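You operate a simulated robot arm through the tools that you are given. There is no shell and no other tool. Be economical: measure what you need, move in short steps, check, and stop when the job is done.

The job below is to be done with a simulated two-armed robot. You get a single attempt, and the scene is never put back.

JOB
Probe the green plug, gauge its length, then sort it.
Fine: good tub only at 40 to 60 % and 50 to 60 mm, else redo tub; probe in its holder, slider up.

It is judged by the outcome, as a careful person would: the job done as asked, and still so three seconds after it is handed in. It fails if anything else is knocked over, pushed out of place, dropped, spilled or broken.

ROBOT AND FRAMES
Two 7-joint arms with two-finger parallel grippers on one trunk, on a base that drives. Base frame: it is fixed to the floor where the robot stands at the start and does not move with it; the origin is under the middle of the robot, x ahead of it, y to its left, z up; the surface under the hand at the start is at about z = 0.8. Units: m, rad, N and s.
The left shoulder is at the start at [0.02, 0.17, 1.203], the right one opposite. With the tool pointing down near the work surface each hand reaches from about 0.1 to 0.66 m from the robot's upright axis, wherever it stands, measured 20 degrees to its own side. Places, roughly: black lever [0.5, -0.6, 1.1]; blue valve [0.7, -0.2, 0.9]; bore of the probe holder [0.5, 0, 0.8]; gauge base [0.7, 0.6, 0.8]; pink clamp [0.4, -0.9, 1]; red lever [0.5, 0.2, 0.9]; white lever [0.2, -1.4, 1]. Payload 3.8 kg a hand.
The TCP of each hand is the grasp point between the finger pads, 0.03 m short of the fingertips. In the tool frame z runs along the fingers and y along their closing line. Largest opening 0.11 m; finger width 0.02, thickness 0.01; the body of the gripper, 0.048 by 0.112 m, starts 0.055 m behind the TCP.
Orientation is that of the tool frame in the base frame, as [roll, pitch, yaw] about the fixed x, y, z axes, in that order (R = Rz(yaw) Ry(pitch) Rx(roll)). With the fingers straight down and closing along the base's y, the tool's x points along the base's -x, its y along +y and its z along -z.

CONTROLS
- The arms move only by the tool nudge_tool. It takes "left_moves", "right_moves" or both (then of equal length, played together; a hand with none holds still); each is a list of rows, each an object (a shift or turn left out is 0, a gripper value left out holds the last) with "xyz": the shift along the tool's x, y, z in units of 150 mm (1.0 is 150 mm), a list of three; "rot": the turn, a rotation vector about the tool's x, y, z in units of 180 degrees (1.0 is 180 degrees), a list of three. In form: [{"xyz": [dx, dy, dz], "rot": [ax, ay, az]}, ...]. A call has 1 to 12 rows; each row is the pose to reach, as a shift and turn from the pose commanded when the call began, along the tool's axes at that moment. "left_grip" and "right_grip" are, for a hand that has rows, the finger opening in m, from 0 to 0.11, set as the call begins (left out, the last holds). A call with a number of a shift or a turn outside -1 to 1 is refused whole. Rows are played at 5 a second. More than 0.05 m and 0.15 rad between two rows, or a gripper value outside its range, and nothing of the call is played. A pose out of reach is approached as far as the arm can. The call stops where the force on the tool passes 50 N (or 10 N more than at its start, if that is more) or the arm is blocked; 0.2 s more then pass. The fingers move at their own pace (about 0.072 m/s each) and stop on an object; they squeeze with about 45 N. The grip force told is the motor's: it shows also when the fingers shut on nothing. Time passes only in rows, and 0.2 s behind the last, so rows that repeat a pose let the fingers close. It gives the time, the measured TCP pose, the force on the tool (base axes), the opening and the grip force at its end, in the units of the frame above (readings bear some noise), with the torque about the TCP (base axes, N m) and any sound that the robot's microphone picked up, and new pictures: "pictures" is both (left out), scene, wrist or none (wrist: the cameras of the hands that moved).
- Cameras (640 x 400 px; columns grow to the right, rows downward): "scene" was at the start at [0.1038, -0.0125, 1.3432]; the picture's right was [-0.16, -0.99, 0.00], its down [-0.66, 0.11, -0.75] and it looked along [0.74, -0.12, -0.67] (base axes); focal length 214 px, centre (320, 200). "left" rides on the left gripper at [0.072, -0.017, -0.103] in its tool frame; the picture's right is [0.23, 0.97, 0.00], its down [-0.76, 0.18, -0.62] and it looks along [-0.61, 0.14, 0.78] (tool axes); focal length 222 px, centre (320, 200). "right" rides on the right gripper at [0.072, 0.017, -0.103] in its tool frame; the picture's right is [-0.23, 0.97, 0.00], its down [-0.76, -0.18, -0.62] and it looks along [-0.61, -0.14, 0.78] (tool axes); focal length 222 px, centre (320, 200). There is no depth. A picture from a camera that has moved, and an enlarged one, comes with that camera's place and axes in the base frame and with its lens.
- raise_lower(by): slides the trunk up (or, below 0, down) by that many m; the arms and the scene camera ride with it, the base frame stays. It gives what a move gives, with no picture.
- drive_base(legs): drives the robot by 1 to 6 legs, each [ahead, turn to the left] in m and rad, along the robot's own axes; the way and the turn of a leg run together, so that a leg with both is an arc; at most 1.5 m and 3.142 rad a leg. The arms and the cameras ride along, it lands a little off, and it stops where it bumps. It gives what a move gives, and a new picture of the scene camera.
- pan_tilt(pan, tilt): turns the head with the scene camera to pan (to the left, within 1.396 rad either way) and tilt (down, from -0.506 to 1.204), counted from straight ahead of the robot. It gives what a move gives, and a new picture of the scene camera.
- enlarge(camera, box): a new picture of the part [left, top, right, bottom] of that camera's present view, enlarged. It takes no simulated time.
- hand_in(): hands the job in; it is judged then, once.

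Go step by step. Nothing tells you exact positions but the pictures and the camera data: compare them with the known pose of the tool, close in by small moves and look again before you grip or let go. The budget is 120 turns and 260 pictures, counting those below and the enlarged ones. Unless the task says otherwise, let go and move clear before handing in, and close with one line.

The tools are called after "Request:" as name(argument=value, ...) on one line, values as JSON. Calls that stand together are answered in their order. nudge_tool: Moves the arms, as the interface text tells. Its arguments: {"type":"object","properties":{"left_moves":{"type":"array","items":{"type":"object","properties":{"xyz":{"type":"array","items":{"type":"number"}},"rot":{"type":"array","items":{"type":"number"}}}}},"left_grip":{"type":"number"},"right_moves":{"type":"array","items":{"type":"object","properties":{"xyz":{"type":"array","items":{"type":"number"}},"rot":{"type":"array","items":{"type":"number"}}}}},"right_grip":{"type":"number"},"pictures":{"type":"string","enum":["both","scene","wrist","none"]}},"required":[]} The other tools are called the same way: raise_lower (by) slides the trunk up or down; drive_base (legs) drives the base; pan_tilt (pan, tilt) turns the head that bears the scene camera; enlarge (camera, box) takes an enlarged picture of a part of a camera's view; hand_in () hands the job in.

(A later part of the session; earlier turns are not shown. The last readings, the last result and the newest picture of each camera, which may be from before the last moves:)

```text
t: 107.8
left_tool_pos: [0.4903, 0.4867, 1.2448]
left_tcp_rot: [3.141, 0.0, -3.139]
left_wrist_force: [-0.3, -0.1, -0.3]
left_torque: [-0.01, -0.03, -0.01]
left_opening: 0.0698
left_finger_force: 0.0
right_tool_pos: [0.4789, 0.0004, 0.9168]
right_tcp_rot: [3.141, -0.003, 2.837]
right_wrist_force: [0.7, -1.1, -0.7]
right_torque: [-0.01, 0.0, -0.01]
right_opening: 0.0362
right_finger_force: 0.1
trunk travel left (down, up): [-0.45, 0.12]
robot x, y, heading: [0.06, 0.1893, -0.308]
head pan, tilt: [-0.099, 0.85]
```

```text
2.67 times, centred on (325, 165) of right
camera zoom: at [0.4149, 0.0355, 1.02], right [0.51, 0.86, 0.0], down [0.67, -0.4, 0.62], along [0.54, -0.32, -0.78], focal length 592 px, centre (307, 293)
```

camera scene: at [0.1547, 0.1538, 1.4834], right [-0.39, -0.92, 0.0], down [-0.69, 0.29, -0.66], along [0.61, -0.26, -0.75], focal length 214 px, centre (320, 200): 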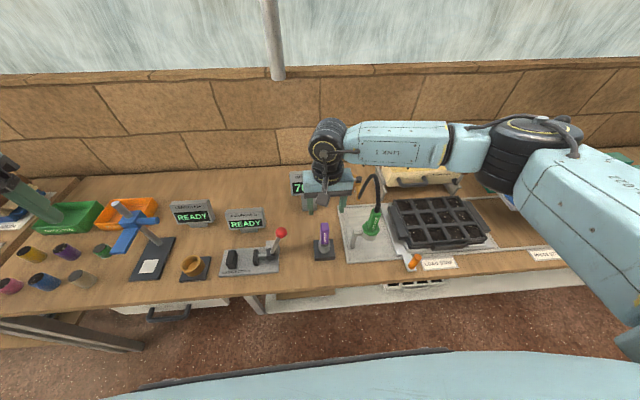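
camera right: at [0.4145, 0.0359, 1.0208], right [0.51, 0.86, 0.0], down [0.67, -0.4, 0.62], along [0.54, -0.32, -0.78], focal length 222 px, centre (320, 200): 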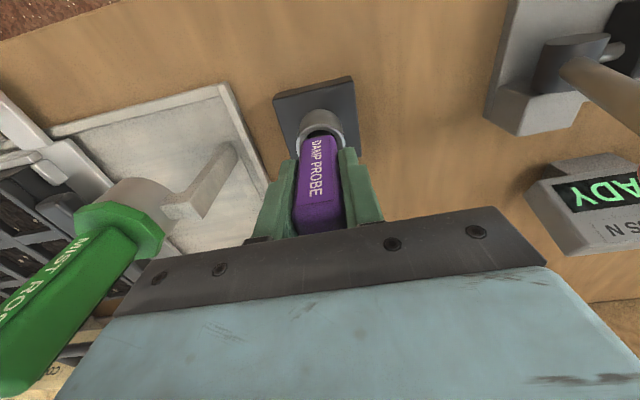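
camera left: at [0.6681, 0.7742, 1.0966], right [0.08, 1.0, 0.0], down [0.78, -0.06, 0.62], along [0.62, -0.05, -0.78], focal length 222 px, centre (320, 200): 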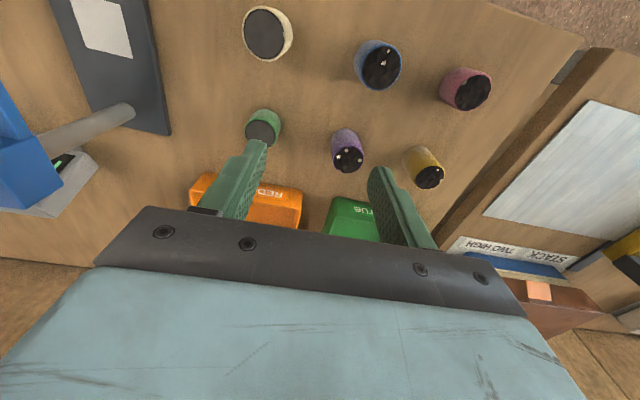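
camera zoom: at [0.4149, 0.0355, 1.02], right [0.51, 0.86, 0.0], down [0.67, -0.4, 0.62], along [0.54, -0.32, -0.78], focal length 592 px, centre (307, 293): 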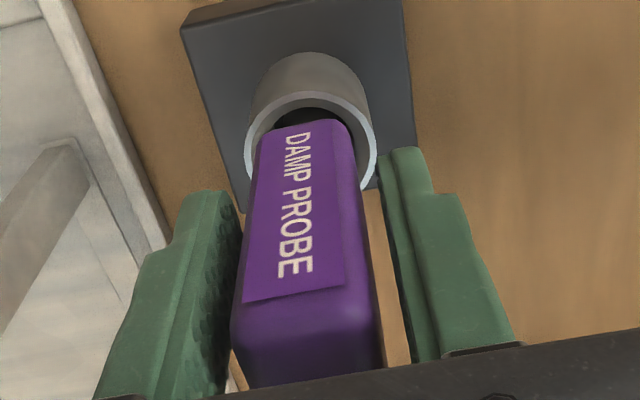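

It dropped further by a few millimetres. I open fully, rise and compare with the starting view.

Request:
nudge_tool(right_moves=[{"xyz": [0, 0, 0]}, {"xyz": [0, 0, -0.2]}, {"xyz": [0, 0, -0.5]}, {"xyz": [0, 0, -0.8]}, {"xyz": [0, 0, -0.93]}], right_grip=0.07, pictures="none")

Request:
enlarge(camera="scene", box=[308, 215, 340, 265])

Request:
enlarge(camera="right", box=[260, 40, 380, 160])

```text
t: 109.0
left_tool_pos: [0.4903, 0.4865, 1.2441]
left_tcp_rot: [-3.141, 0.0, -3.138]
left_wrist_force: [-0.3, 0.3, 0.5]
left_torque: [-0.01, -0.03, 0.0]
left_opening: 0.0698
left_finger_force: 0.0
right_tool_pos: [0.4798, -0.0012, 1.0554]
right_tcp_rot: [3.14, -0.001, 2.839]
right_wrist_force: [-0.4, 0.9, 0.5]
right_torque: [-0.04, 0.0, 0.01]
right_opening: 0.0701
right_finger_force: 0.0
trunk travel left (down, up): [-0.45, 0.12]
robot x, y, heading: [0.0622, 0.1917, -0.303]
head pan, tilt: [-0.099, 0.85]
```

```text
8.00 times, centred on (324, 240) of scene
camera zoom: at [0.1548, 0.1539, 1.4834], right [-0.39, -0.92, 0.0], down [-0.69, 0.29, -0.66], along [0.61, -0.26, -0.75], focal length 1716 px, centre (288, -120)
```

zoom: 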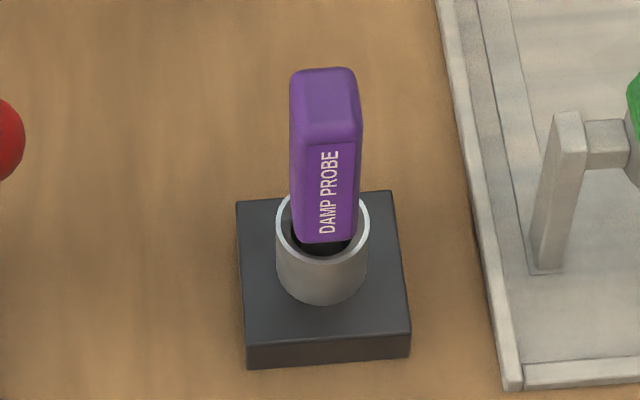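

```text
3.33 times, centred on (320, 100) of right
camera zoom: at [0.4157, 0.0356, 1.1603], right [0.51, 0.86, 0.0], down [0.67, -0.4, 0.62], along [0.54, -0.32, -0.78], focal length 740 px, centre (320, 533)
```

zoom: 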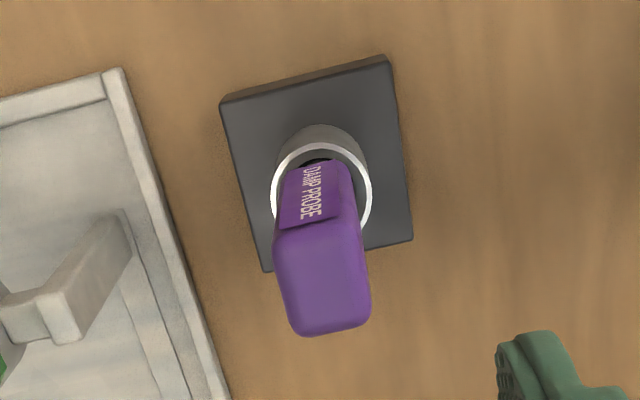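

It is 6 mm lower than before and upright. I'll press gently on its top with closed fingertips to be sure that it is fully down.

Request:
nudge_tool(right_moves=[{"xyz": [0, 0, 0]}, {"xyz": [0, 0, 0]}, {"xyz": [0, 0, 0]}, {"xyz": [0, 0, 0.2]}, {"xyz": [0, 0, 0.37]}], right_grip=0.0, pictures="none")

Request:
nudge_tool(right_moves=[{"xyz": [0, 0, 0.03]}, {"xyz": [0, 0, 0.06]}, {"xyz": [0, 0, 0.08]}], pictures="none")

Request:
enlarge(camera="right", box=[260, 80, 380, 230])

```text
t: 110.2
left_tool_pos: [0.4892, 0.4865, 1.2445]
left_tcp_rot: [3.141, 0.0, -3.138]
left_wrist_force: [-0.1, 0.4, -1.0]
left_torque: [-0.02, 0.01, -0.01]
left_opening: 0.0704
left_finger_force: 0.2
right_tool_pos: [0.481, -0.0013, 1.0]
right_tcp_rot: [3.141, -0.001, 2.837]
right_wrist_force: [-0.2, -0.3, -0.5]
right_torque: [0.0, 0.01, -0.04]
right_opening: 0.0001
right_finger_force: 37.9
trunk travel left (down, up): [-0.45, 0.12]
robot x, y, heading: [0.0599, 0.1875, -0.302]
head pan, tilt: [-0.099, 0.85]
```

```text
t: 111.0
left_tool_pos: [0.49, 0.4875, 1.2443]
left_tcp_rot: [3.141, 0.0, -3.138]
left_wrist_force: [-0.3, -1.6, -0.1]
left_torque: [0.03, -0.01, -0.02]
left_opening: 0.0701
left_finger_force: 0.0
right_tool_pos: [0.4789, -0.0008, 0.9881]
right_tcp_rot: [3.138, -0.003, 2.836]
right_wrist_force: [0.7, 0.0, -0.5]
right_torque: [-0.01, -0.02, 0.0]
right_opening: 0.0
right_finger_force: 38.0
trunk travel left (down, up): [-0.45, 0.12]
robot x, y, heading: [0.0635, 0.1893, -0.306]
head pan, tilt: [-0.099, 0.85]
```

```text
2.67 times, centred on (320, 155) of right
camera zoom: at [0.4152, 0.0349, 1.0916], right [0.51, 0.86, 0.0], down [0.67, -0.4, 0.62], along [0.54, -0.32, -0.78], focal length 592 px, centre (320, 320)
```

zoom: 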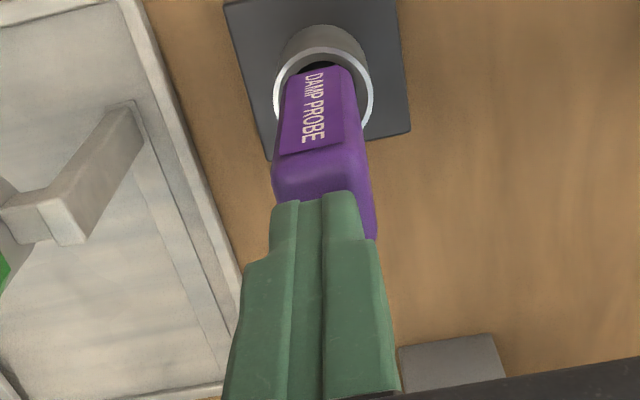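

Request:
nudge_tool(right_moves=[{"xyz": [0, 0, 0.02]}, {"xyz": [0, 0, 0.04]}, {"xyz": [0, 0, 0.055]}], pictures="none")

```text
t: 111.8
left_tool_pos: [0.4895, 0.4863, 1.2454]
left_tcp_rot: [3.141, 0.0, -3.139]
left_wrist_force: [-0.6, -0.5, -0.3]
left_torque: [-0.02, -0.02, 0.03]
left_opening: 0.0702
left_finger_force: 0.1
right_tool_pos: [0.4791, -0.0017, 0.9796]
right_tcp_rot: [3.142, -0.001, 2.837]
right_wrist_force: [-0.4, -0.3, -0.2]
right_torque: [0.01, -0.02, 0.0]
right_opening: 0.0
right_finger_force: 37.9
trunk travel left (down, up): [-0.45, 0.12]
robot x, y, heading: [0.0636, 0.1909, -0.306]
head pan, tilt: [-0.099, 0.85]
```

No contact yet at fingertip z 0.95, which is about its original top height, a good sign. A few millimetres more.

Request:
nudge_tool(right_moves=[{"xyz": [0, 0, 0.013]}, {"xyz": [0, 0, 0.027]}, {"xyz": [0, 0, 0.04]}], pictures="none")

```text
t: 112.6
left_tool_pos: [0.4877, 0.4884, 1.2455]
left_tcp_rot: [-3.14, 0.001, -3.138]
left_wrist_force: [-0.6, -0.1, -0.1]
left_torque: [0.01, 0.0, 0.03]
left_opening: 0.0701
left_finger_force: 0.1
right_tool_pos: [0.4795, 0.0012, 0.9784]
right_tcp_rot: [3.135, 0.006, 2.838]
right_wrist_force: [-2.5, 0.2, 34.4]
right_torque: [-0.01, 0.12, -0.01]
right_opening: 0.0
right_finger_force: 37.4
trunk travel left (down, up): [-0.45, 0.12]
robot x, y, heading: [0.0655, 0.191, -0.3]
head pan, tilt: [-0.099, 0.85]
```

The probe top is at its original height and firm at 34 N: it is fully seated. I lift away and drive back to the plug's position (same parking as when probing).

Request:
nudge_tool(right_moves=[{"xyz": [0, 0, -0.3]}, {"xyz": [0, 0, -0.6]}, {"xyz": [0, 0, -0.9]}, {"xyz": [0, 0, -1.0]}], right_grip=0.0, pictures="none")

Request:
nudge_tool(right_moves=[{"xyz": [0, 0, -0.3]}, {"xyz": [0, 0, -0.6]}], pictures="scene")

Request:
drive_base(legs=[[0, 1.57], [0.775, 0], [0, -1.57], [0.06, 0]])

Request:
pan_tilt(pan=-0.35, tilt=0.85)

```text
t: 113.6
left_tool_pos: [0.4905, 0.4866, 1.2451]
left_tcp_rot: [3.141, -0.001, -3.139]
left_wrist_force: [-0.3, 0.2, 0.1]
left_torque: [-0.01, 0.01, -0.01]
left_opening: 0.07
left_finger_force: 0.1
right_tool_pos: [0.4788, -0.0024, 1.1257]
right_tcp_rot: [3.14, -0.001, 2.838]
right_wrist_force: [-0.3, -0.5, -1.0]
right_torque: [-0.01, 0.02, -0.02]
right_opening: 0.0001
right_finger_force: 38.0
trunk travel left (down, up): [-0.45, 0.12]
robot x, y, heading: [0.0611, 0.1911, -0.302]
head pan, tilt: [-0.099, 0.85]
```

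```text
t: 114.2
left_tool_pos: [0.491, 0.4883, 1.2443]
left_tcp_rot: [-3.141, 0.002, -3.138]
left_wrist_force: [-0.5, -0.1, 0.7]
left_torque: [-0.01, 0.0, 0.03]
left_opening: 0.07
left_finger_force: 0.0
right_tool_pos: [0.479, -0.0012, 1.214]
right_tcp_rot: [3.14, -0.003, 2.837]
right_wrist_force: [0.1, 0.7, 1.0]
right_torque: [0.02, -0.01, 0.01]
right_opening: 0.0
right_finger_force: 37.8
trunk travel left (down, up): [-0.45, 0.12]
robot x, y, heading: [0.0646, 0.1848, -0.302]
head pan, tilt: [-0.099, 0.85]
camera scene: at [0.1547, 0.154, 1.4834], right [-0.39, -0.92, 0.0], down [-0.69, 0.29, -0.66], along [0.61, -0.26, -0.75], focal length 214 px, centre (320, 200)
```

scene: 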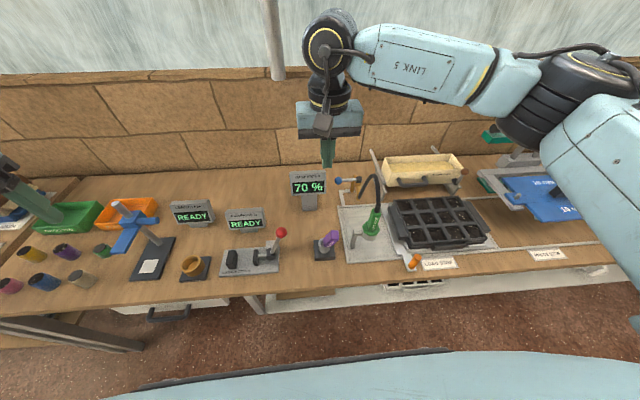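

```text
t: 126.5
left_tool_pos: [0.7767, 1.2201, 1.2439]
left_tcp_rot: [-3.141, -0.001, -3.114]
left_wrist_force: [1.2, 0.4, 0.2]
left_torque: [0.0, 0.01, 0.03]
left_opening: 0.0701
left_finger_force: 0.0
right_tool_pos: [0.7771, 0.7313, 1.2141]
right_tcp_rot: [3.14, -0.001, 2.86]
right_wrist_force: [0.1, 0.0, 0.3]
right_torque: [0.01, 0.02, 0.03]
right_opening: 0.0
right_finger_force: 37.8
trunk travel left (down, up): [-0.45, 0.12]
robot x, y, heading: [0.352, 0.91, -0.272]
head pan, tilt: [-0.099, 0.85]
camera scene: at [0.4491, 0.879, 1.4833], right [-0.37, -0.93, 0.0], down [-0.7, 0.28, -0.66], along [0.61, -0.24, -0.75], focal length 214 px, centre (320, 200)
```

scene: 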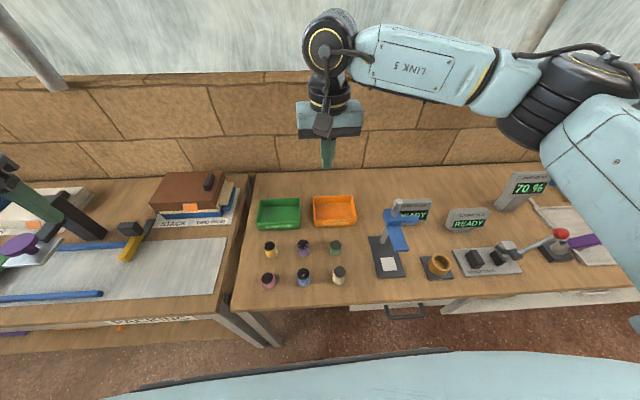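

```text
t: 127.3
left_tool_pos: [0.7748, 1.2205, 1.2453]
left_tcp_rot: [3.141, -0.001, -3.115]
left_wrist_force: [0.4, -0.1, -0.3]
left_torque: [0.0, -0.02, 0.01]
left_opening: 0.07
left_finger_force: 0.0
right_tool_pos: [0.7755, 0.7336, 1.2136]
right_tcp_rot: [3.139, 0.0, 2.859]
right_wrist_force: [0.4, -0.2, -1.3]
right_torque: [-0.03, 0.03, 0.02]
right_opening: 0.0002
right_finger_force: 37.9
trunk travel left (down, up): [-0.45, 0.12]
robot x, y, heading: [0.3531, 0.9123, -0.278]
head pan, tilt: [-0.351, 0.85]
camera scene: at [0.4376, 0.8625, 1.4835], right [-0.59, -0.81, 0.0], down [-0.61, 0.44, -0.66], along [0.53, -0.39, -0.75], focal length 214 px, centre (320, 200)
```

scene: 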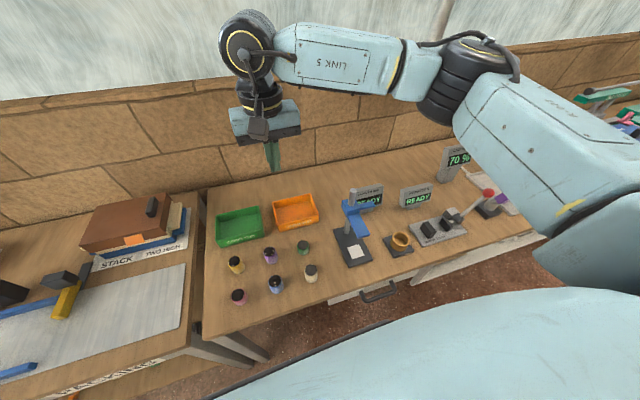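

The probe now looks leaning in its holder. I zoom in on it.

Request:
pan_tilt(pan=-0.75, tilt=0.6)

Request:
enlarge(camera="scene", box=[330, 180, 450, 270])

```text
t: 128.2
left_tool_pos: [0.7748, 1.2204, 1.2437]
left_tcp_rot: [3.141, -0.001, -3.113]
left_wrist_force: [-0.4, -0.6, 0.0]
left_torque: [-0.03, 0.01, -0.03]
left_opening: 0.0701
left_finger_force: 0.0
right_tool_pos: [0.7762, 0.7317, 1.2131]
right_tcp_rot: [3.14, -0.002, 2.86]
right_wrist_force: [0.1, 0.1, -0.6]
right_torque: [-0.01, 0.01, -0.01]
right_opening: 0.0
right_finger_force: 38.0
trunk travel left (down, up): [-0.45, 0.12]
robot x, y, heading: [0.355, 0.9133, -0.276]
head pan, tilt: [-0.75, 0.6]
camera scene: at [0.4206, 0.8326, 1.5043], right [-0.86, -0.52, 0.0], down [-0.29, 0.48, -0.82], along [0.43, -0.71, -0.57], focal length 214 px, centre (320, 200)
```

scene: 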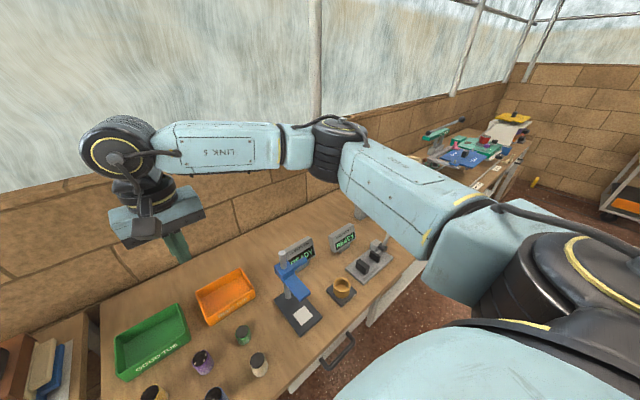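

```text
4.44 times, centred on (390, 225) of scene
camera zoom: at [0.4206, 0.8326, 1.5043], right [-0.86, -0.52, 0.0], down [-0.29, 0.48, -0.82], along [0.43, -0.71, -0.57], focal length 953 px, centre (9, 89)
```

zoom: 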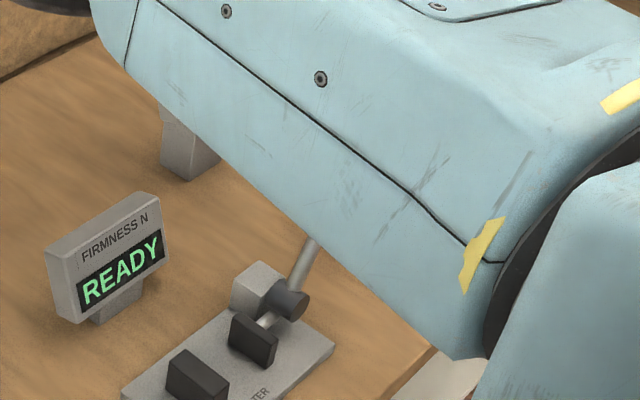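

Hidden by the arm here; I pan back to where it was visible and zoom in.

Request:
pan_tilt(pan=-0.1, tilt=0.85)

Request:
enlarge(camera="scene", box=[520, 210, 620, 280])

```text
t: 129.2
left_tool_pos: [0.7751, 1.2213, 1.2445]
left_tcp_rot: [3.14, 0.002, -3.113]
left_wrist_force: [0.8, 0.3, 0.2]
left_torque: [0.0, -0.02, 0.01]
left_opening: 0.0699
left_finger_force: 0.1
right_tool_pos: [0.7761, 0.7324, 1.214]
right_tcp_rot: [3.141, -0.002, 2.86]
right_wrist_force: [0.3, 1.0, 0.1]
right_torque: [-0.02, 0.05, 0.01]
right_opening: 0.0
right_finger_force: 38.0
trunk travel left (down, up): [-0.45, 0.12]
robot x, y, heading: [0.3563, 0.9151, -0.279]
head pan, tilt: [-0.099, 0.85]
camera scene: at [0.4476, 0.8793, 1.4834], right [-0.37, -0.93, 0.0], down [-0.7, 0.28, -0.66], along [0.61, -0.24, -0.75], focal length 214 px, centre (320, 200)
```

scene: 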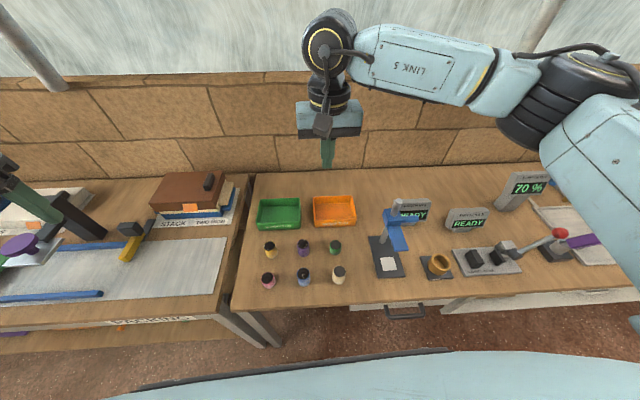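

```text
5.71 times, centred on (570, 245) of scene
camera zoom: at [0.4476, 0.8793, 1.4834], right [-0.37, -0.93, 0.0], down [-0.7, 0.28, -0.66], along [0.61, -0.24, -0.75], focal length 1226 px, centre (-1109, -57)
```

zoom: 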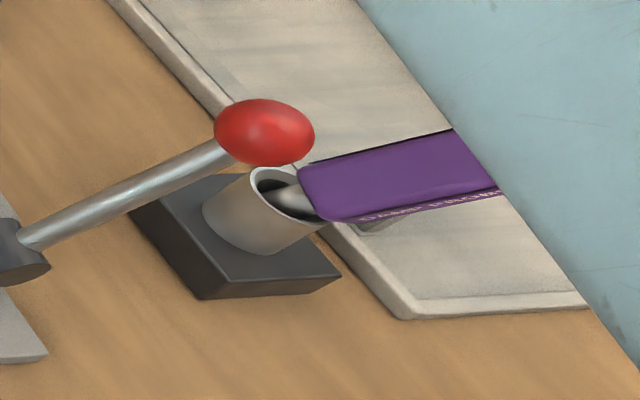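

The probe is leaning badly in its holder; I'll right it when I go back there. Now the plug: lower the trunk, open the right hand, tilt it 20° forward and go over the plug.

Request:
raise_lower(by=-0.1)

Request:
nudge_tool(right_moves=[{"xyz": [0, -0.1, 0], "rot": [0, -0.037, 0]}, {"xyz": [0, -0.2, 0], "rot": [0, -0.074, 0]}, {"xyz": [-0.003, -0.249, 0], "rot": [0, -0.111, 0]}, {"xyz": [-0.003, -0.249, 0.3], "rot": [0, -0.111, 0]}, {"xyz": [-0.003, -0.249, 0.6], "rot": [0, -0.111, 0]}, {"xyz": [-0.003, -0.249, 0.9], "rot": [0, -0.111, 0]}, {"xyz": [-0.003, -0.249, 0.9], "rot": [0, -0.111, 0]}], right_grip=0.07, pictures="both")

Request:
enlarge(camera="scene", box=[260, 180, 440, 290])

```text
t: 130.5
left_tool_pos: [0.7746, 1.2192, 1.1448]
left_tcp_rot: [-3.14, 0.001, -3.113]
left_wrist_force: [-0.6, 0.3, -0.4]
left_torque: [-0.01, 0.01, -0.02]
left_opening: 0.0699
left_finger_force: 0.1
right_tool_pos: [0.7752, 0.732, 1.1142]
right_tcp_rot: [3.14, 0.0, 2.86]
right_wrist_force: [-0.1, 0.6, -0.2]
right_torque: [0.0, 0.01, 0.01]
right_opening: 0.0
right_finger_force: 37.7
trunk travel left (down, up): [-0.35, 0.22]
robot x, y, heading: [0.3577, 0.9112, -0.277]
head pan, tilt: [-0.099, 0.85]
```

```text
t: 132.1
left_tool_pos: [0.7746, 1.2204, 1.1451]
left_tcp_rot: [-3.142, 0.0, -3.115]
left_wrist_force: [-0.7, -0.2, -0.1]
left_torque: [0.01, -0.01, 0.01]
left_opening: 0.07
left_finger_force: 0.0
right_tool_pos: [0.7655, 0.6963, 0.9801]
right_tcp_rot: [3.139, 0.347, 2.859]
right_wrist_force: [0.2, 0.1, 0.9]
right_torque: [-0.01, -0.02, 0.02]
right_opening: 0.0698
right_finger_force: 0.0
trunk travel left (down, up): [-0.35, 0.22]
robot x, y, heading: [0.3562, 0.9152, -0.28]
head pan, tilt: [-0.099, 0.85]
camera scene: at [0.4474, 0.8796, 1.3835], right [-0.37, -0.93, 0.0], down [-0.7, 0.28, -0.66], along [0.61, -0.24, -0.75], focal length 214 px, centre (320, 200)
camera right: at [0.6707, 0.7412, 1.0522], right [0.47, 0.88, 0.08], down [0.43, -0.31, 0.85], along [0.77, -0.37, -0.53], focal length 222 px, centre (320, 200)
```

scene: 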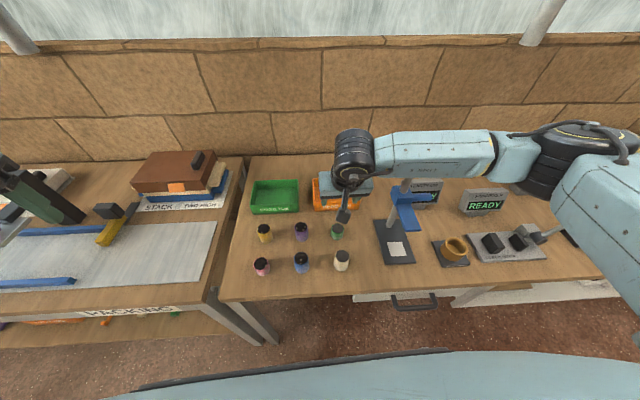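
right: 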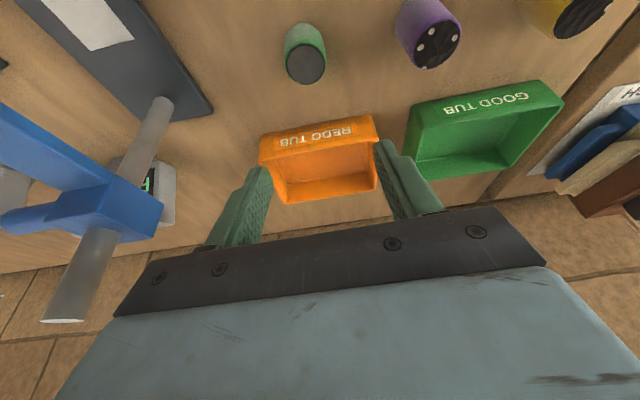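

```text
3.56 times, centred on (350, 235) of scene
camera zoom: at [0.4474, 0.8796, 1.3835], right [-0.37, -0.93, 0.0], down [-0.7, 0.28, -0.66], along [0.61, -0.24, -0.75], focal length 763 px, centre (213, 76)
```

zoom: 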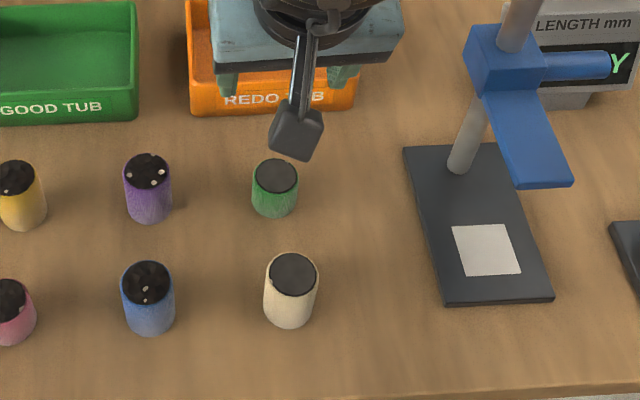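

The tilted pose reaches here. I go down 0.09 m vertically and check the clearances.

Request:
nudge_tool(right_moves=[{"xyz": [0.1, 0, 0.28]}, {"xyz": [0.15, 0, 0.42]}, {"xyz": [0.204, 0, 0.564]}, {"xyz": [0.204, 0, 0.564]}], pictures="wrist")

Request:
enlarge(camera="scene", box=[280, 180, 400, 280])

```text
t: 133.1
left_tool_pos: [0.7741, 1.2207, 1.1452]
left_tcp_rot: [3.14, -0.001, -3.114]
left_wrist_force: [1.0, -0.9, 0.4]
left_torque: [0.0, -0.01, 0.02]
left_opening: 0.0701
left_finger_force: 0.1
right_tool_pos: [0.7651, 0.6977, 0.8895]
right_tcp_rot: [3.139, 0.348, 2.86]
right_wrist_force: [-0.5, -0.5, -0.3]
right_torque: [0.01, 0.0, 0.01]
right_opening: 0.0701
right_finger_force: 0.0
trunk travel left (down, up): [-0.35, 0.22]
robot x, y, heading: [0.3526, 0.917, -0.276]
head pan, tilt: [-0.099, 0.85]
camera right: at [0.6708, 0.7414, 0.962], right [0.47, 0.88, 0.08], down [0.43, -0.31, 0.84], along [0.77, -0.37, -0.53], focal length 222 px, centre (320, 200)
```

right: 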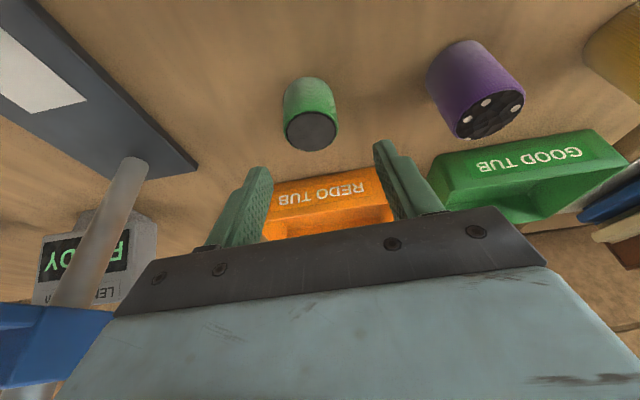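

```text
4.00 times, centred on (340, 230) of scene
camera zoom: at [0.4475, 0.8795, 1.3834], right [-0.37, -0.93, 0.0], down [-0.7, 0.28, -0.66], along [0.61, -0.24, -0.75], focal length 858 px, centre (240, 80)
```

zoom: 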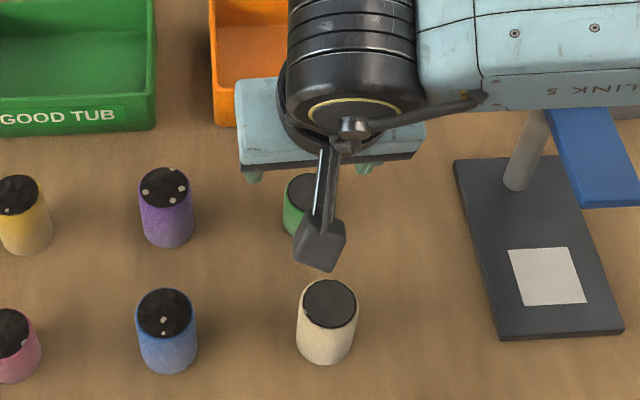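

Clearances look good (forearm well above the gauge, camera block above the beige plug). Down the last 52 mm with a 3 mm sideways correction.

Request:
nudge_tool(right_moves=[{"xyz": [0.04, -0.02, 0.11]}, {"xyz": [0.08, -0.02, 0.22]}, {"xyz": [0.118, -0.02, 0.326]}, {"xyz": [0.118, -0.02, 0.326]}], pictures="both")

Request:
enlarge(camera="scene", box=[280, 180, 400, 280])

```text
t: 134.1
left_tool_pos: [0.775, 1.2212, 1.1432]
left_tcp_rot: [-3.141, 0.0, -3.115]
left_wrist_force: [-0.8, 0.6, -0.3]
left_torque: [0.03, 0.01, -0.01]
left_opening: 0.0699
left_finger_force: 0.0
right_tool_pos: [0.7643, 0.6937, 0.8377]
right_tcp_rot: [3.14, 0.348, 2.861]
right_wrist_force: [0.2, 0.5, 0.1]
right_torque: [-0.02, 0.04, 0.02]
right_opening: 0.07
right_finger_force: 0.0
trunk travel left (down, up): [-0.35, 0.22]
robot x, y, heading: [0.3547, 0.9115, -0.279]
head pan, tilt: [-0.099, 0.85]
camera scene: at [0.4476, 0.8795, 1.3834], right [-0.37, -0.93, 0.0], down [-0.7, 0.28, -0.66], along [0.61, -0.24, -0.75], focal length 214 px, centre (320, 200)
camera right: at [0.67, 0.738, 0.9096], right [0.47, 0.88, 0.08], down [0.43, -0.31, 0.85], along [0.77, -0.37, -0.53], focal length 222 px, centre (320, 200)
```

scene: 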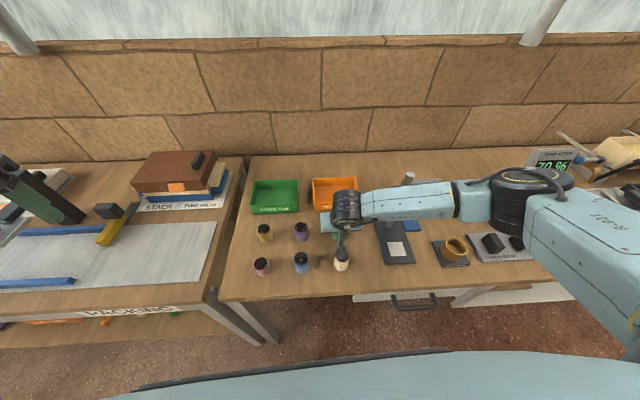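
right: 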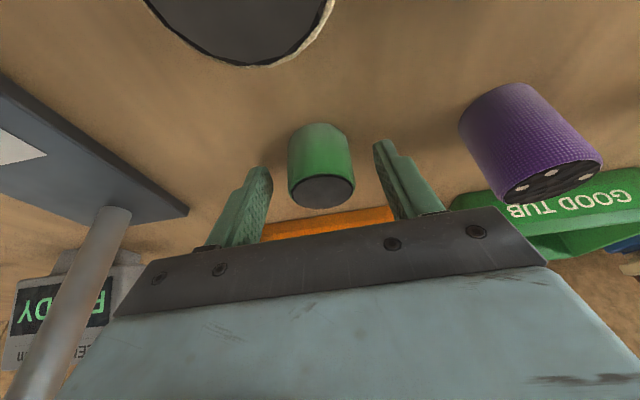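

```text
4.00 times, centred on (340, 230) of scene
camera zoom: at [0.4476, 0.8795, 1.3834], right [-0.37, -0.93, 0.0], down [-0.7, 0.28, -0.66], along [0.61, -0.24, -0.75], focal length 858 px, centre (240, 80)
```

zoom: 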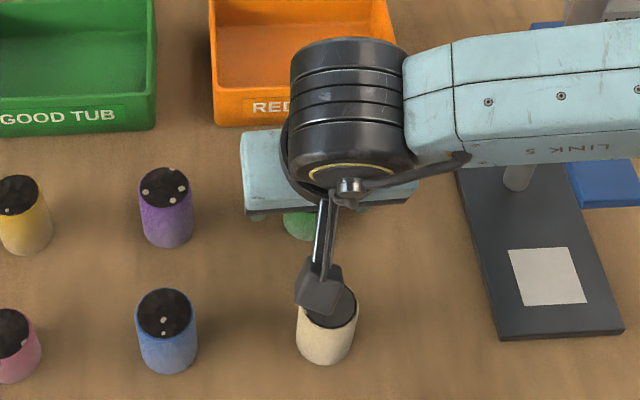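

The plug is between the fingers. Close.

Request:
nudge_tool(right_moves=[{"xyz": [0, 0, 0]}, {"xyz": [0, 0, 0]}, {"xyz": [0, 0, 0]}, {"xyz": [0, 0, 0]}], right_grip=0.0, pictures="wrist")

```text
t: 135.1
left_tool_pos: [0.7752, 1.2204, 1.1447]
left_tcp_rot: [-3.141, 0.0, -3.113]
left_wrist_force: [-0.2, -0.1, -0.1]
left_torque: [-0.02, 0.02, -0.01]
left_opening: 0.0699
left_finger_force: 0.1
right_tool_pos: [0.7648, 0.6942, 0.8374]
right_tcp_rot: [3.14, 0.348, 2.859]
right_wrist_force: [0.3, 0.2, -0.4]
right_torque: [0.01, 0.0, -0.02]
right_opening: 0.0369
right_finger_force: 44.2
trunk travel left (down, up): [-0.35, 0.22]
robot x, y, heading: [0.354, 0.9134, -0.28]
head pan, tilt: [-0.099, 0.85]
camera right: at [0.67, 0.7381, 0.9097], right [0.47, 0.88, 0.08], down [0.43, -0.31, 0.84], along [0.77, -0.37, -0.53], focal length 222 px, centre (320, 200)
```

right: 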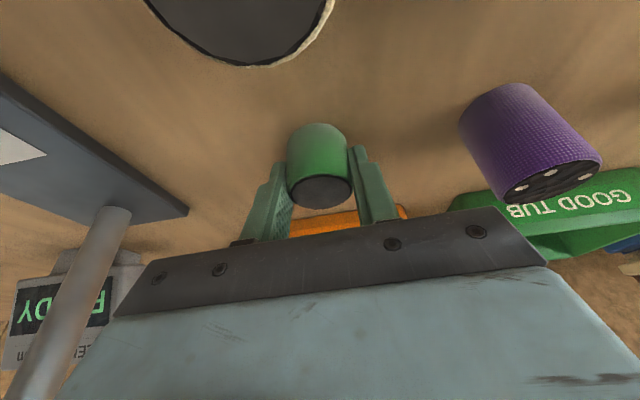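

Gripped (37 mm diameter). I lift it to clear everything, draw it back toward the bench edge and then across in front of the gauge.

Request:
nudge_tool(right_moves=[{"xyz": [-0.05, 0, -0.14]}, {"xyz": [-0.15, 0, -0.42]}, {"xyz": [-0.256, 0, -0.705]}], pictures="none")

Request:
nudge_tool(right_moves=[{"xyz": [0.3, 0.009, -0.11]}, {"xyz": [0.6, 0.018, -0.22]}, {"xyz": [0.915, 0.028, -0.331]}], pictures="none")

Request:
nudge_tool(right_moves=[{"xyz": [0.01, -0.3, 0]}, {"xyz": [0.02, -0.6, 0]}, {"xyz": [0.03, -0.9, 0]}, {"xyz": [0.03, -1.0, 0]}], pictures="both")

Request:
pan_tilt(pan=-0.35, tilt=0.9)

Request:
enlarge(camera="scene", box=[290, 180, 450, 290])

```text
t: 135.9
left_tool_pos: [0.7747, 1.2209, 1.1444]
left_tcp_rot: [3.142, -0.001, -3.115]
left_wrist_force: [-0.8, 0.5, 0.0]
left_torque: [0.0, 0.0, 0.0]
left_opening: 0.0701
left_finger_force: 0.0
right_tool_pos: [0.7642, 0.6945, 0.9509]
right_tcp_rot: [3.14, 0.347, 2.86]
right_wrist_force: [-0.5, 0.7, -0.2]
right_torque: [-0.01, 0.0, 0.0]
right_opening: 0.0369
right_finger_force: 44.2
trunk travel left (down, up): [-0.35, 0.22]
robot x, y, heading: [0.3542, 0.9132, -0.277]
head pan, tilt: [-0.099, 0.85]
```

```text
t: 136.7
left_tool_pos: [0.7748, 1.2208, 1.1445]
left_tcp_rot: [-3.141, 0.001, -3.113]
left_wrist_force: [-0.1, 0.0, -0.7]
left_torque: [0.01, -0.01, -0.01]
left_opening: 0.0699
left_finger_force: 0.0
right_tool_pos: [0.6254, 0.7389, 0.9501]
right_tcp_rot: [3.138, 0.349, 2.859]
right_wrist_force: [-0.7, -0.4, -1.0]
right_torque: [0.01, -0.04, 0.0]
right_opening: 0.037
right_finger_force: 45.4
trunk travel left (down, up): [-0.35, 0.22]
robot x, y, heading: [0.3549, 0.9117, -0.275]
head pan, tilt: [-0.099, 0.85]
```

```text
t: 137.7
left_tool_pos: [0.7752, 1.2212, 1.1441]
left_tcp_rot: [-3.141, 0.002, -3.113]
left_wrist_force: [0.7, -0.9, 0.3]
left_torque: [-0.01, -0.01, -0.02]
left_opening: 0.07
left_finger_force: 0.0
right_tool_pos: [0.5808, 0.5961, 0.9475]
right_tcp_rot: [3.141, 0.349, 2.862]
right_wrist_force: [0.8, -1.2, 0.8]
right_torque: [0.03, 0.01, -0.01]
right_opening: 0.037
right_finger_force: 45.4
trunk travel left (down, up): [-0.35, 0.22]
robot x, y, heading: [0.3567, 0.91, -0.273]
head pan, tilt: [-0.099, 0.85]
camera scene: at [0.4479, 0.8797, 1.3834], right [-0.37, -0.93, 0.0], down [-0.7, 0.28, -0.66], along [0.61, -0.24, -0.75], focal length 214 px, centre (320, 200)
camera right: at [0.4851, 0.639, 1.0205], right [0.47, 0.88, 0.08], down [0.43, -0.31, 0.84], along [0.77, -0.37, -0.53], focal length 222 px, centre (320, 200)
```

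scene: 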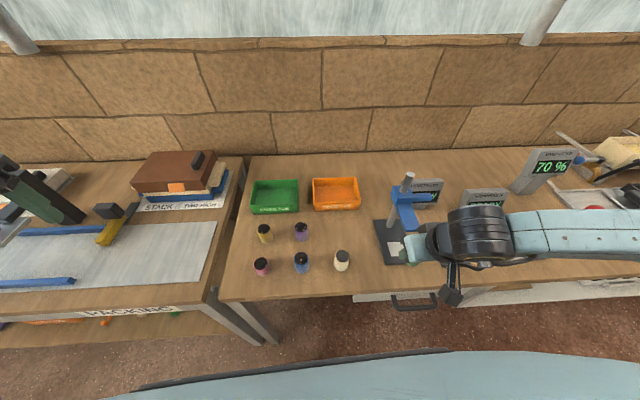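
right: 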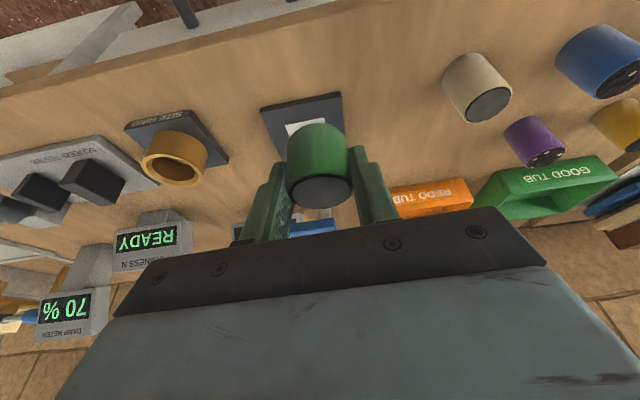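

```text
t: 138.5
left_tool_pos: [0.7745, 1.2212, 1.1438]
left_tcp_rot: [3.141, -0.001, -3.115]
left_wrist_force: [0.0, 0.3, 0.3]
left_torque: [0.0, -0.03, 0.01]
left_opening: 0.0701
left_finger_force: 0.1
right_tool_pos: [0.5793, 0.5957, 0.948]
right_tcp_rot: [3.14, 0.349, 2.859]
right_wrist_force: [0.5, 0.0, -0.4]
right_torque: [0.01, -0.06, 0.0]
right_opening: 0.0369
right_finger_force: 44.4
trunk travel left (down, up): [-0.35, 0.22]
robot x, y, heading: [0.3518, 0.9135, -0.278]
head pan, tilt: [-0.351, 0.901]
camera scene: at [0.436, 0.8639, 1.3795], right [-0.59, -0.81, 0.0], down [-0.63, 0.46, -0.62], along [0.5, -0.36, -0.78], focal length 214 px, centre (320, 200)
```

scene: 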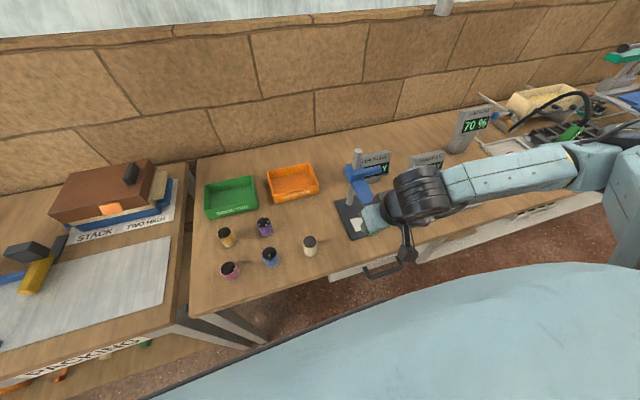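

```text
3.64 times, centred on (370, 235) of scene
camera zoom: at [0.436, 0.8639, 1.3795], right [-0.59, -0.81, 0.0], down [-0.63, 0.46, -0.62], along [0.5, -0.36, -0.78], focal length 780 px, centre (138, 73)
```

zoom: 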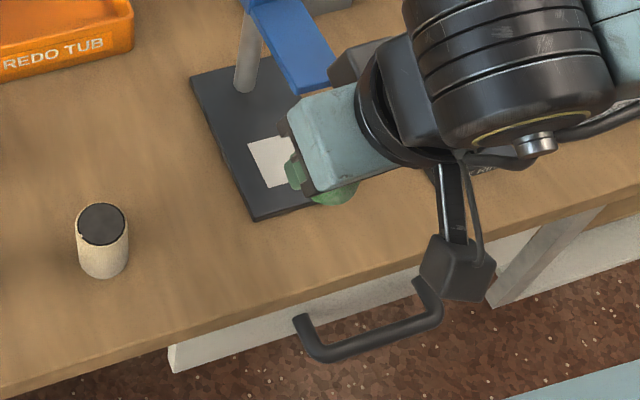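

I shift 19 mm further right to line up with the patch and lower in front of the gauge.

Request:
nudge_tool(right_moves=[{"xyz": [0.003, -0.127, 0]}, {"xyz": [0.07, -0.127, 0.2]}, {"xyz": [0.14, -0.127, 0.4]}, {"xyz": [0.205, -0.127, 0.565]}, {"xyz": [0.205, -0.127, 0.565]}], pictures="wrist")

Request:
enlarge(camera="scene", box=[290, 140, 450, 260])

```text
t: 139.7
left_tool_pos: [0.775, 1.2211, 1.1451]
left_tcp_rot: [3.141, -0.002, -3.113]
left_wrist_force: [-0.7, -0.8, -0.4]
left_torque: [0.0, 0.0, -0.04]
left_opening: 0.07
left_finger_force: 0.1
right_tool_pos: [0.5735, 0.5769, 0.8575]
right_tcp_rot: [3.138, 0.348, 2.861]
right_wrist_force: [-0.1, -0.5, -0.6]
right_torque: [-0.02, -0.06, 0.02]
right_opening: 0.0369
right_finger_force: 44.7
trunk travel left (down, up): [-0.35, 0.22]
robot x, y, heading: [0.3532, 0.9136, -0.277]
head pan, tilt: [-0.351, 0.901]
camera right: at [0.4798, 0.6212, 0.9297], right [0.47, 0.88, 0.08], down [0.43, -0.31, 0.85], along [0.77, -0.37, -0.53], focal length 222 px, centre (320, 200)
```

right: 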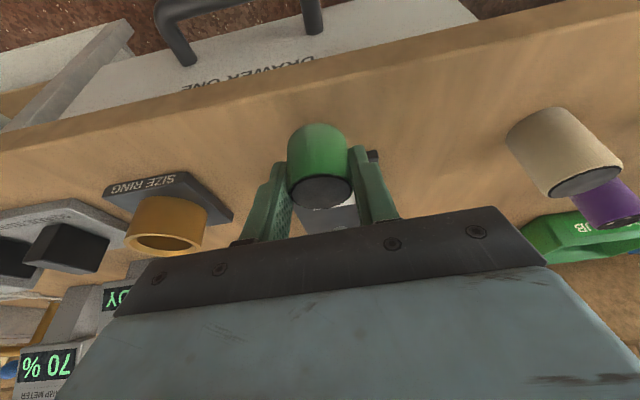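

```text
3.33 times, centred on (370, 200) of scene
camera zoom: at [0.4359, 0.8639, 1.3795], right [-0.59, -0.81, 0.0], down [-0.63, 0.46, -0.62], along [0.5, -0.37, -0.78], focal length 715 px, centre (153, 200)
```

zoom: 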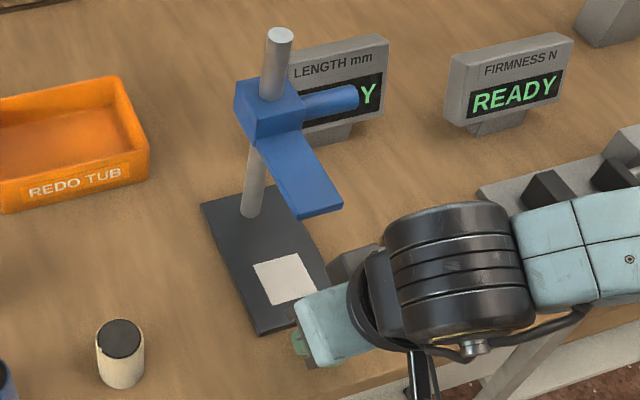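

The patch centre is at about (0.651, 0.556) and the slider arm's tip overhangs it at z ≈ 0.935. I slide the plug forward, staying 6 mm clear of the slider tip.

Request:
nudge_tool(right_moves=[{"xyz": [-0.12, -0.004, 0.042]}, {"xyz": [-0.24, -0.008, 0.085]}, {"xyz": [-0.351, -0.011, 0.127]}, {"xyz": [-0.351, -0.011, 0.127]}], pictures="wrist")

Request:
enlarge(camera="scene", box=[320, 160, 420, 250])

```text
t: 140.5
left_tool_pos: [0.7762, 1.2198, 1.1442]
left_tcp_rot: [3.141, 0.0, -3.117]
left_wrist_force: [1.6, -0.8, -0.2]
left_torque: [0.0, 0.06, 0.0]
left_opening: 0.07
left_finger_force: 0.1
right_tool_pos: [0.61, 0.566, 0.8479]
right_tcp_rot: [3.138, 0.303, 2.862]
right_wrist_force: [-26.1, 6.2, 1.3]
right_torque: [-0.48, -1.95, -0.47]
right_opening: 0.0369
right_finger_force: 44.9
trunk travel left (down, up): [-0.35, 0.22]
robot x, y, heading: [0.3516, 0.9108, -0.276]
head pan, tilt: [-0.351, 0.901]
stopped in row 4 (right hand): the force on the tool passed its limit at 56 N (the readings are from after the stop); the commanded pose is now the measured one
camera right: at [0.5186, 0.6091, 0.9251], right [0.48, 0.88, 0.07], down [0.47, -0.32, 0.82], along [0.74, -0.36, -0.56], focal length 222 px, centre (320, 200)
```

right: 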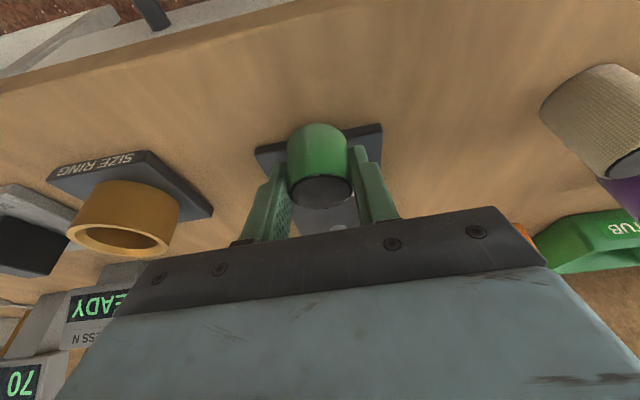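

```text
4.44 times, centred on (370, 205) of scene
camera zoom: at [0.4353, 0.8637, 1.3795], right [-0.59, -0.81, 0.0], down [-0.63, 0.46, -0.62], along [0.5, -0.37, -0.78], focal length 953 px, centre (98, 178)
```

zoom: 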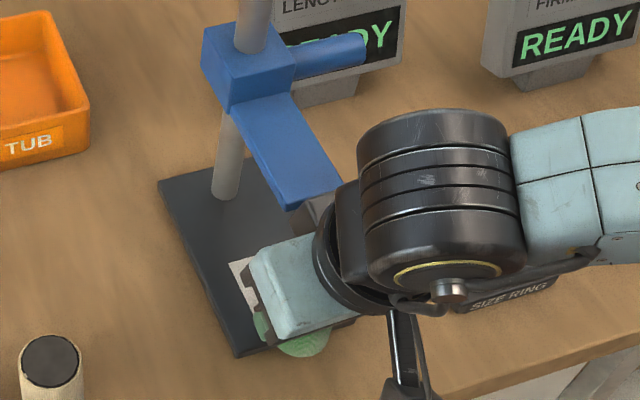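

The wrist housing bumped the slider tip (56 N). I back straight off and check that the gauge has not moved.

Request:
nudge_tool(right_moves=[{"xyz": [0.1, 0.003, -0.03]}, {"xyz": [0.3, 0.01, -0.1]}, {"xyz": [0.318, 0.01, -0.1], "rot": [0, -0.0143, 0]}, {"xyz": [0.318, 0.01, -0.1], "rot": [0, -0.0143, 0]}], pictures="wrist")

Request:
enlarge(camera="scene", box=[290, 140, 450, 260])

```text
t: 141.5
left_tool_pos: [0.7734, 1.2203, 1.1446]
left_tcp_rot: [3.141, -0.002, -3.114]
left_wrist_force: [-0.4, -0.3, -0.2]
left_torque: [0.0, 0.01, -0.03]
left_opening: 0.07
left_finger_force: 0.1
right_tool_pos: [0.5664, 0.5798, 0.8507]
right_tcp_rot: [3.138, 0.363, 2.86]
right_wrist_force: [0.0, -0.2, 0.2]
right_torque: [-0.01, 0.0, -0.03]
right_opening: 0.0368
right_finger_force: 45.1
trunk travel left (down, up): [-0.35, 0.22]
robot x, y, heading: [0.3534, 0.9147, -0.278]
head pan, tilt: [-0.351, 0.901]
camera right: at [0.4716, 0.6246, 0.9212], right [0.47, 0.88, 0.08], down [0.42, -0.31, 0.85], along [0.77, -0.37, -0.52], focal length 222 px, centre (320, 200)
```

right: 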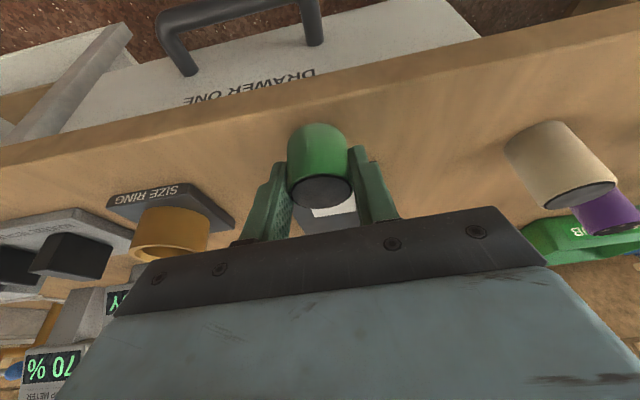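

```text
3.33 times, centred on (370, 200) of scene
camera zoom: at [0.4351, 0.8638, 1.3795], right [-0.59, -0.81, 0.0], down [-0.63, 0.46, -0.62], along [0.5, -0.37, -0.78], focal length 715 px, centre (153, 200)
```

zoom: 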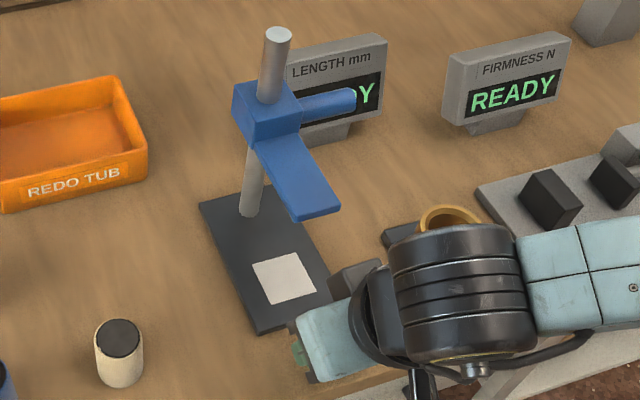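

The gauge is unmoved and the plug is still firmly held. I'll set the plug down on the clear bench spot left of the gauge and regrip it with a much steeper tilt (55°), so the wrist stays away from the slider.

Request:
nudge_tool(right_moves=[{"xyz": [-0.059, 0, -0.156]}, {"xyz": [-0.067, 0.3, -0.153]}, {"xyz": [-0.075, 0.6, -0.15]}, {"xyz": [-0.27, 0.594, -0.075], "rot": [0, 0.005, 0]}, {"xyz": [-0.468, 0.588, -0.001], "rot": [0, 0.005, 0]}, {"xyz": [-0.468, 0.588, -0.001], "rot": [0, 0.005, 0]}], pictures="wrist")

Request:
enlarge(camera="scene", box=[270, 160, 430, 280])

```text
t: 142.9
left_tool_pos: [0.7752, 1.2196, 1.1434]
left_tcp_rot: [3.141, 0.0, -3.116]
left_wrist_force: [0.2, 0.5, -0.5]
left_torque: [0.02, 0.05, 0.03]
left_opening: 0.07
left_finger_force: 0.0
right_tool_pos: [0.6559, 0.6466, 0.8763]
right_tcp_rot: [3.139, 0.346, 2.862]
right_wrist_force: [-0.3, -0.9, -1.0]
right_torque: [0.01, 0.01, 0.0]
right_opening: 0.0372
right_finger_force: 44.8
trunk travel left (down, up): [-0.35, 0.22]
robot x, y, heading: [0.3515, 0.9127, -0.283]
head pan, tilt: [-0.351, 0.901]
camera right: at [0.5598, 0.6897, 0.9487], right [0.47, 0.88, 0.08], down [0.43, -0.31, 0.84], along [0.77, -0.37, -0.53], focal length 222 px, centre (320, 200)
```

right: 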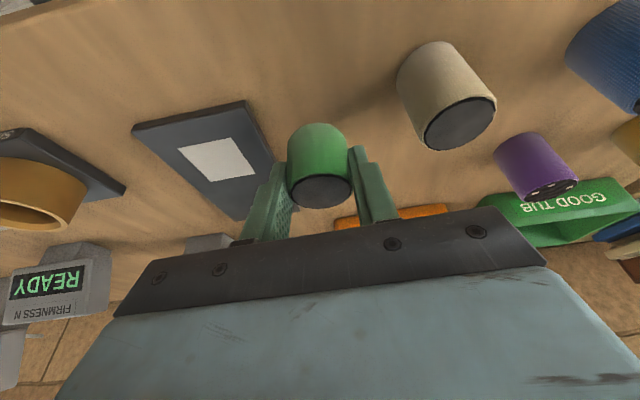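

```text
3.33 times, centred on (350, 220) of scene
camera zoom: at [0.435, 0.8636, 1.3795], right [-0.59, -0.81, 0.0], down [-0.63, 0.46, -0.62], along [0.5, -0.37, -0.78], focal length 715 px, centre (220, 133)
```

zoom: 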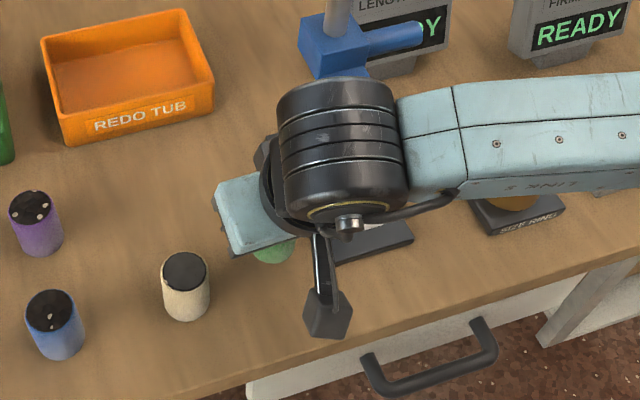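

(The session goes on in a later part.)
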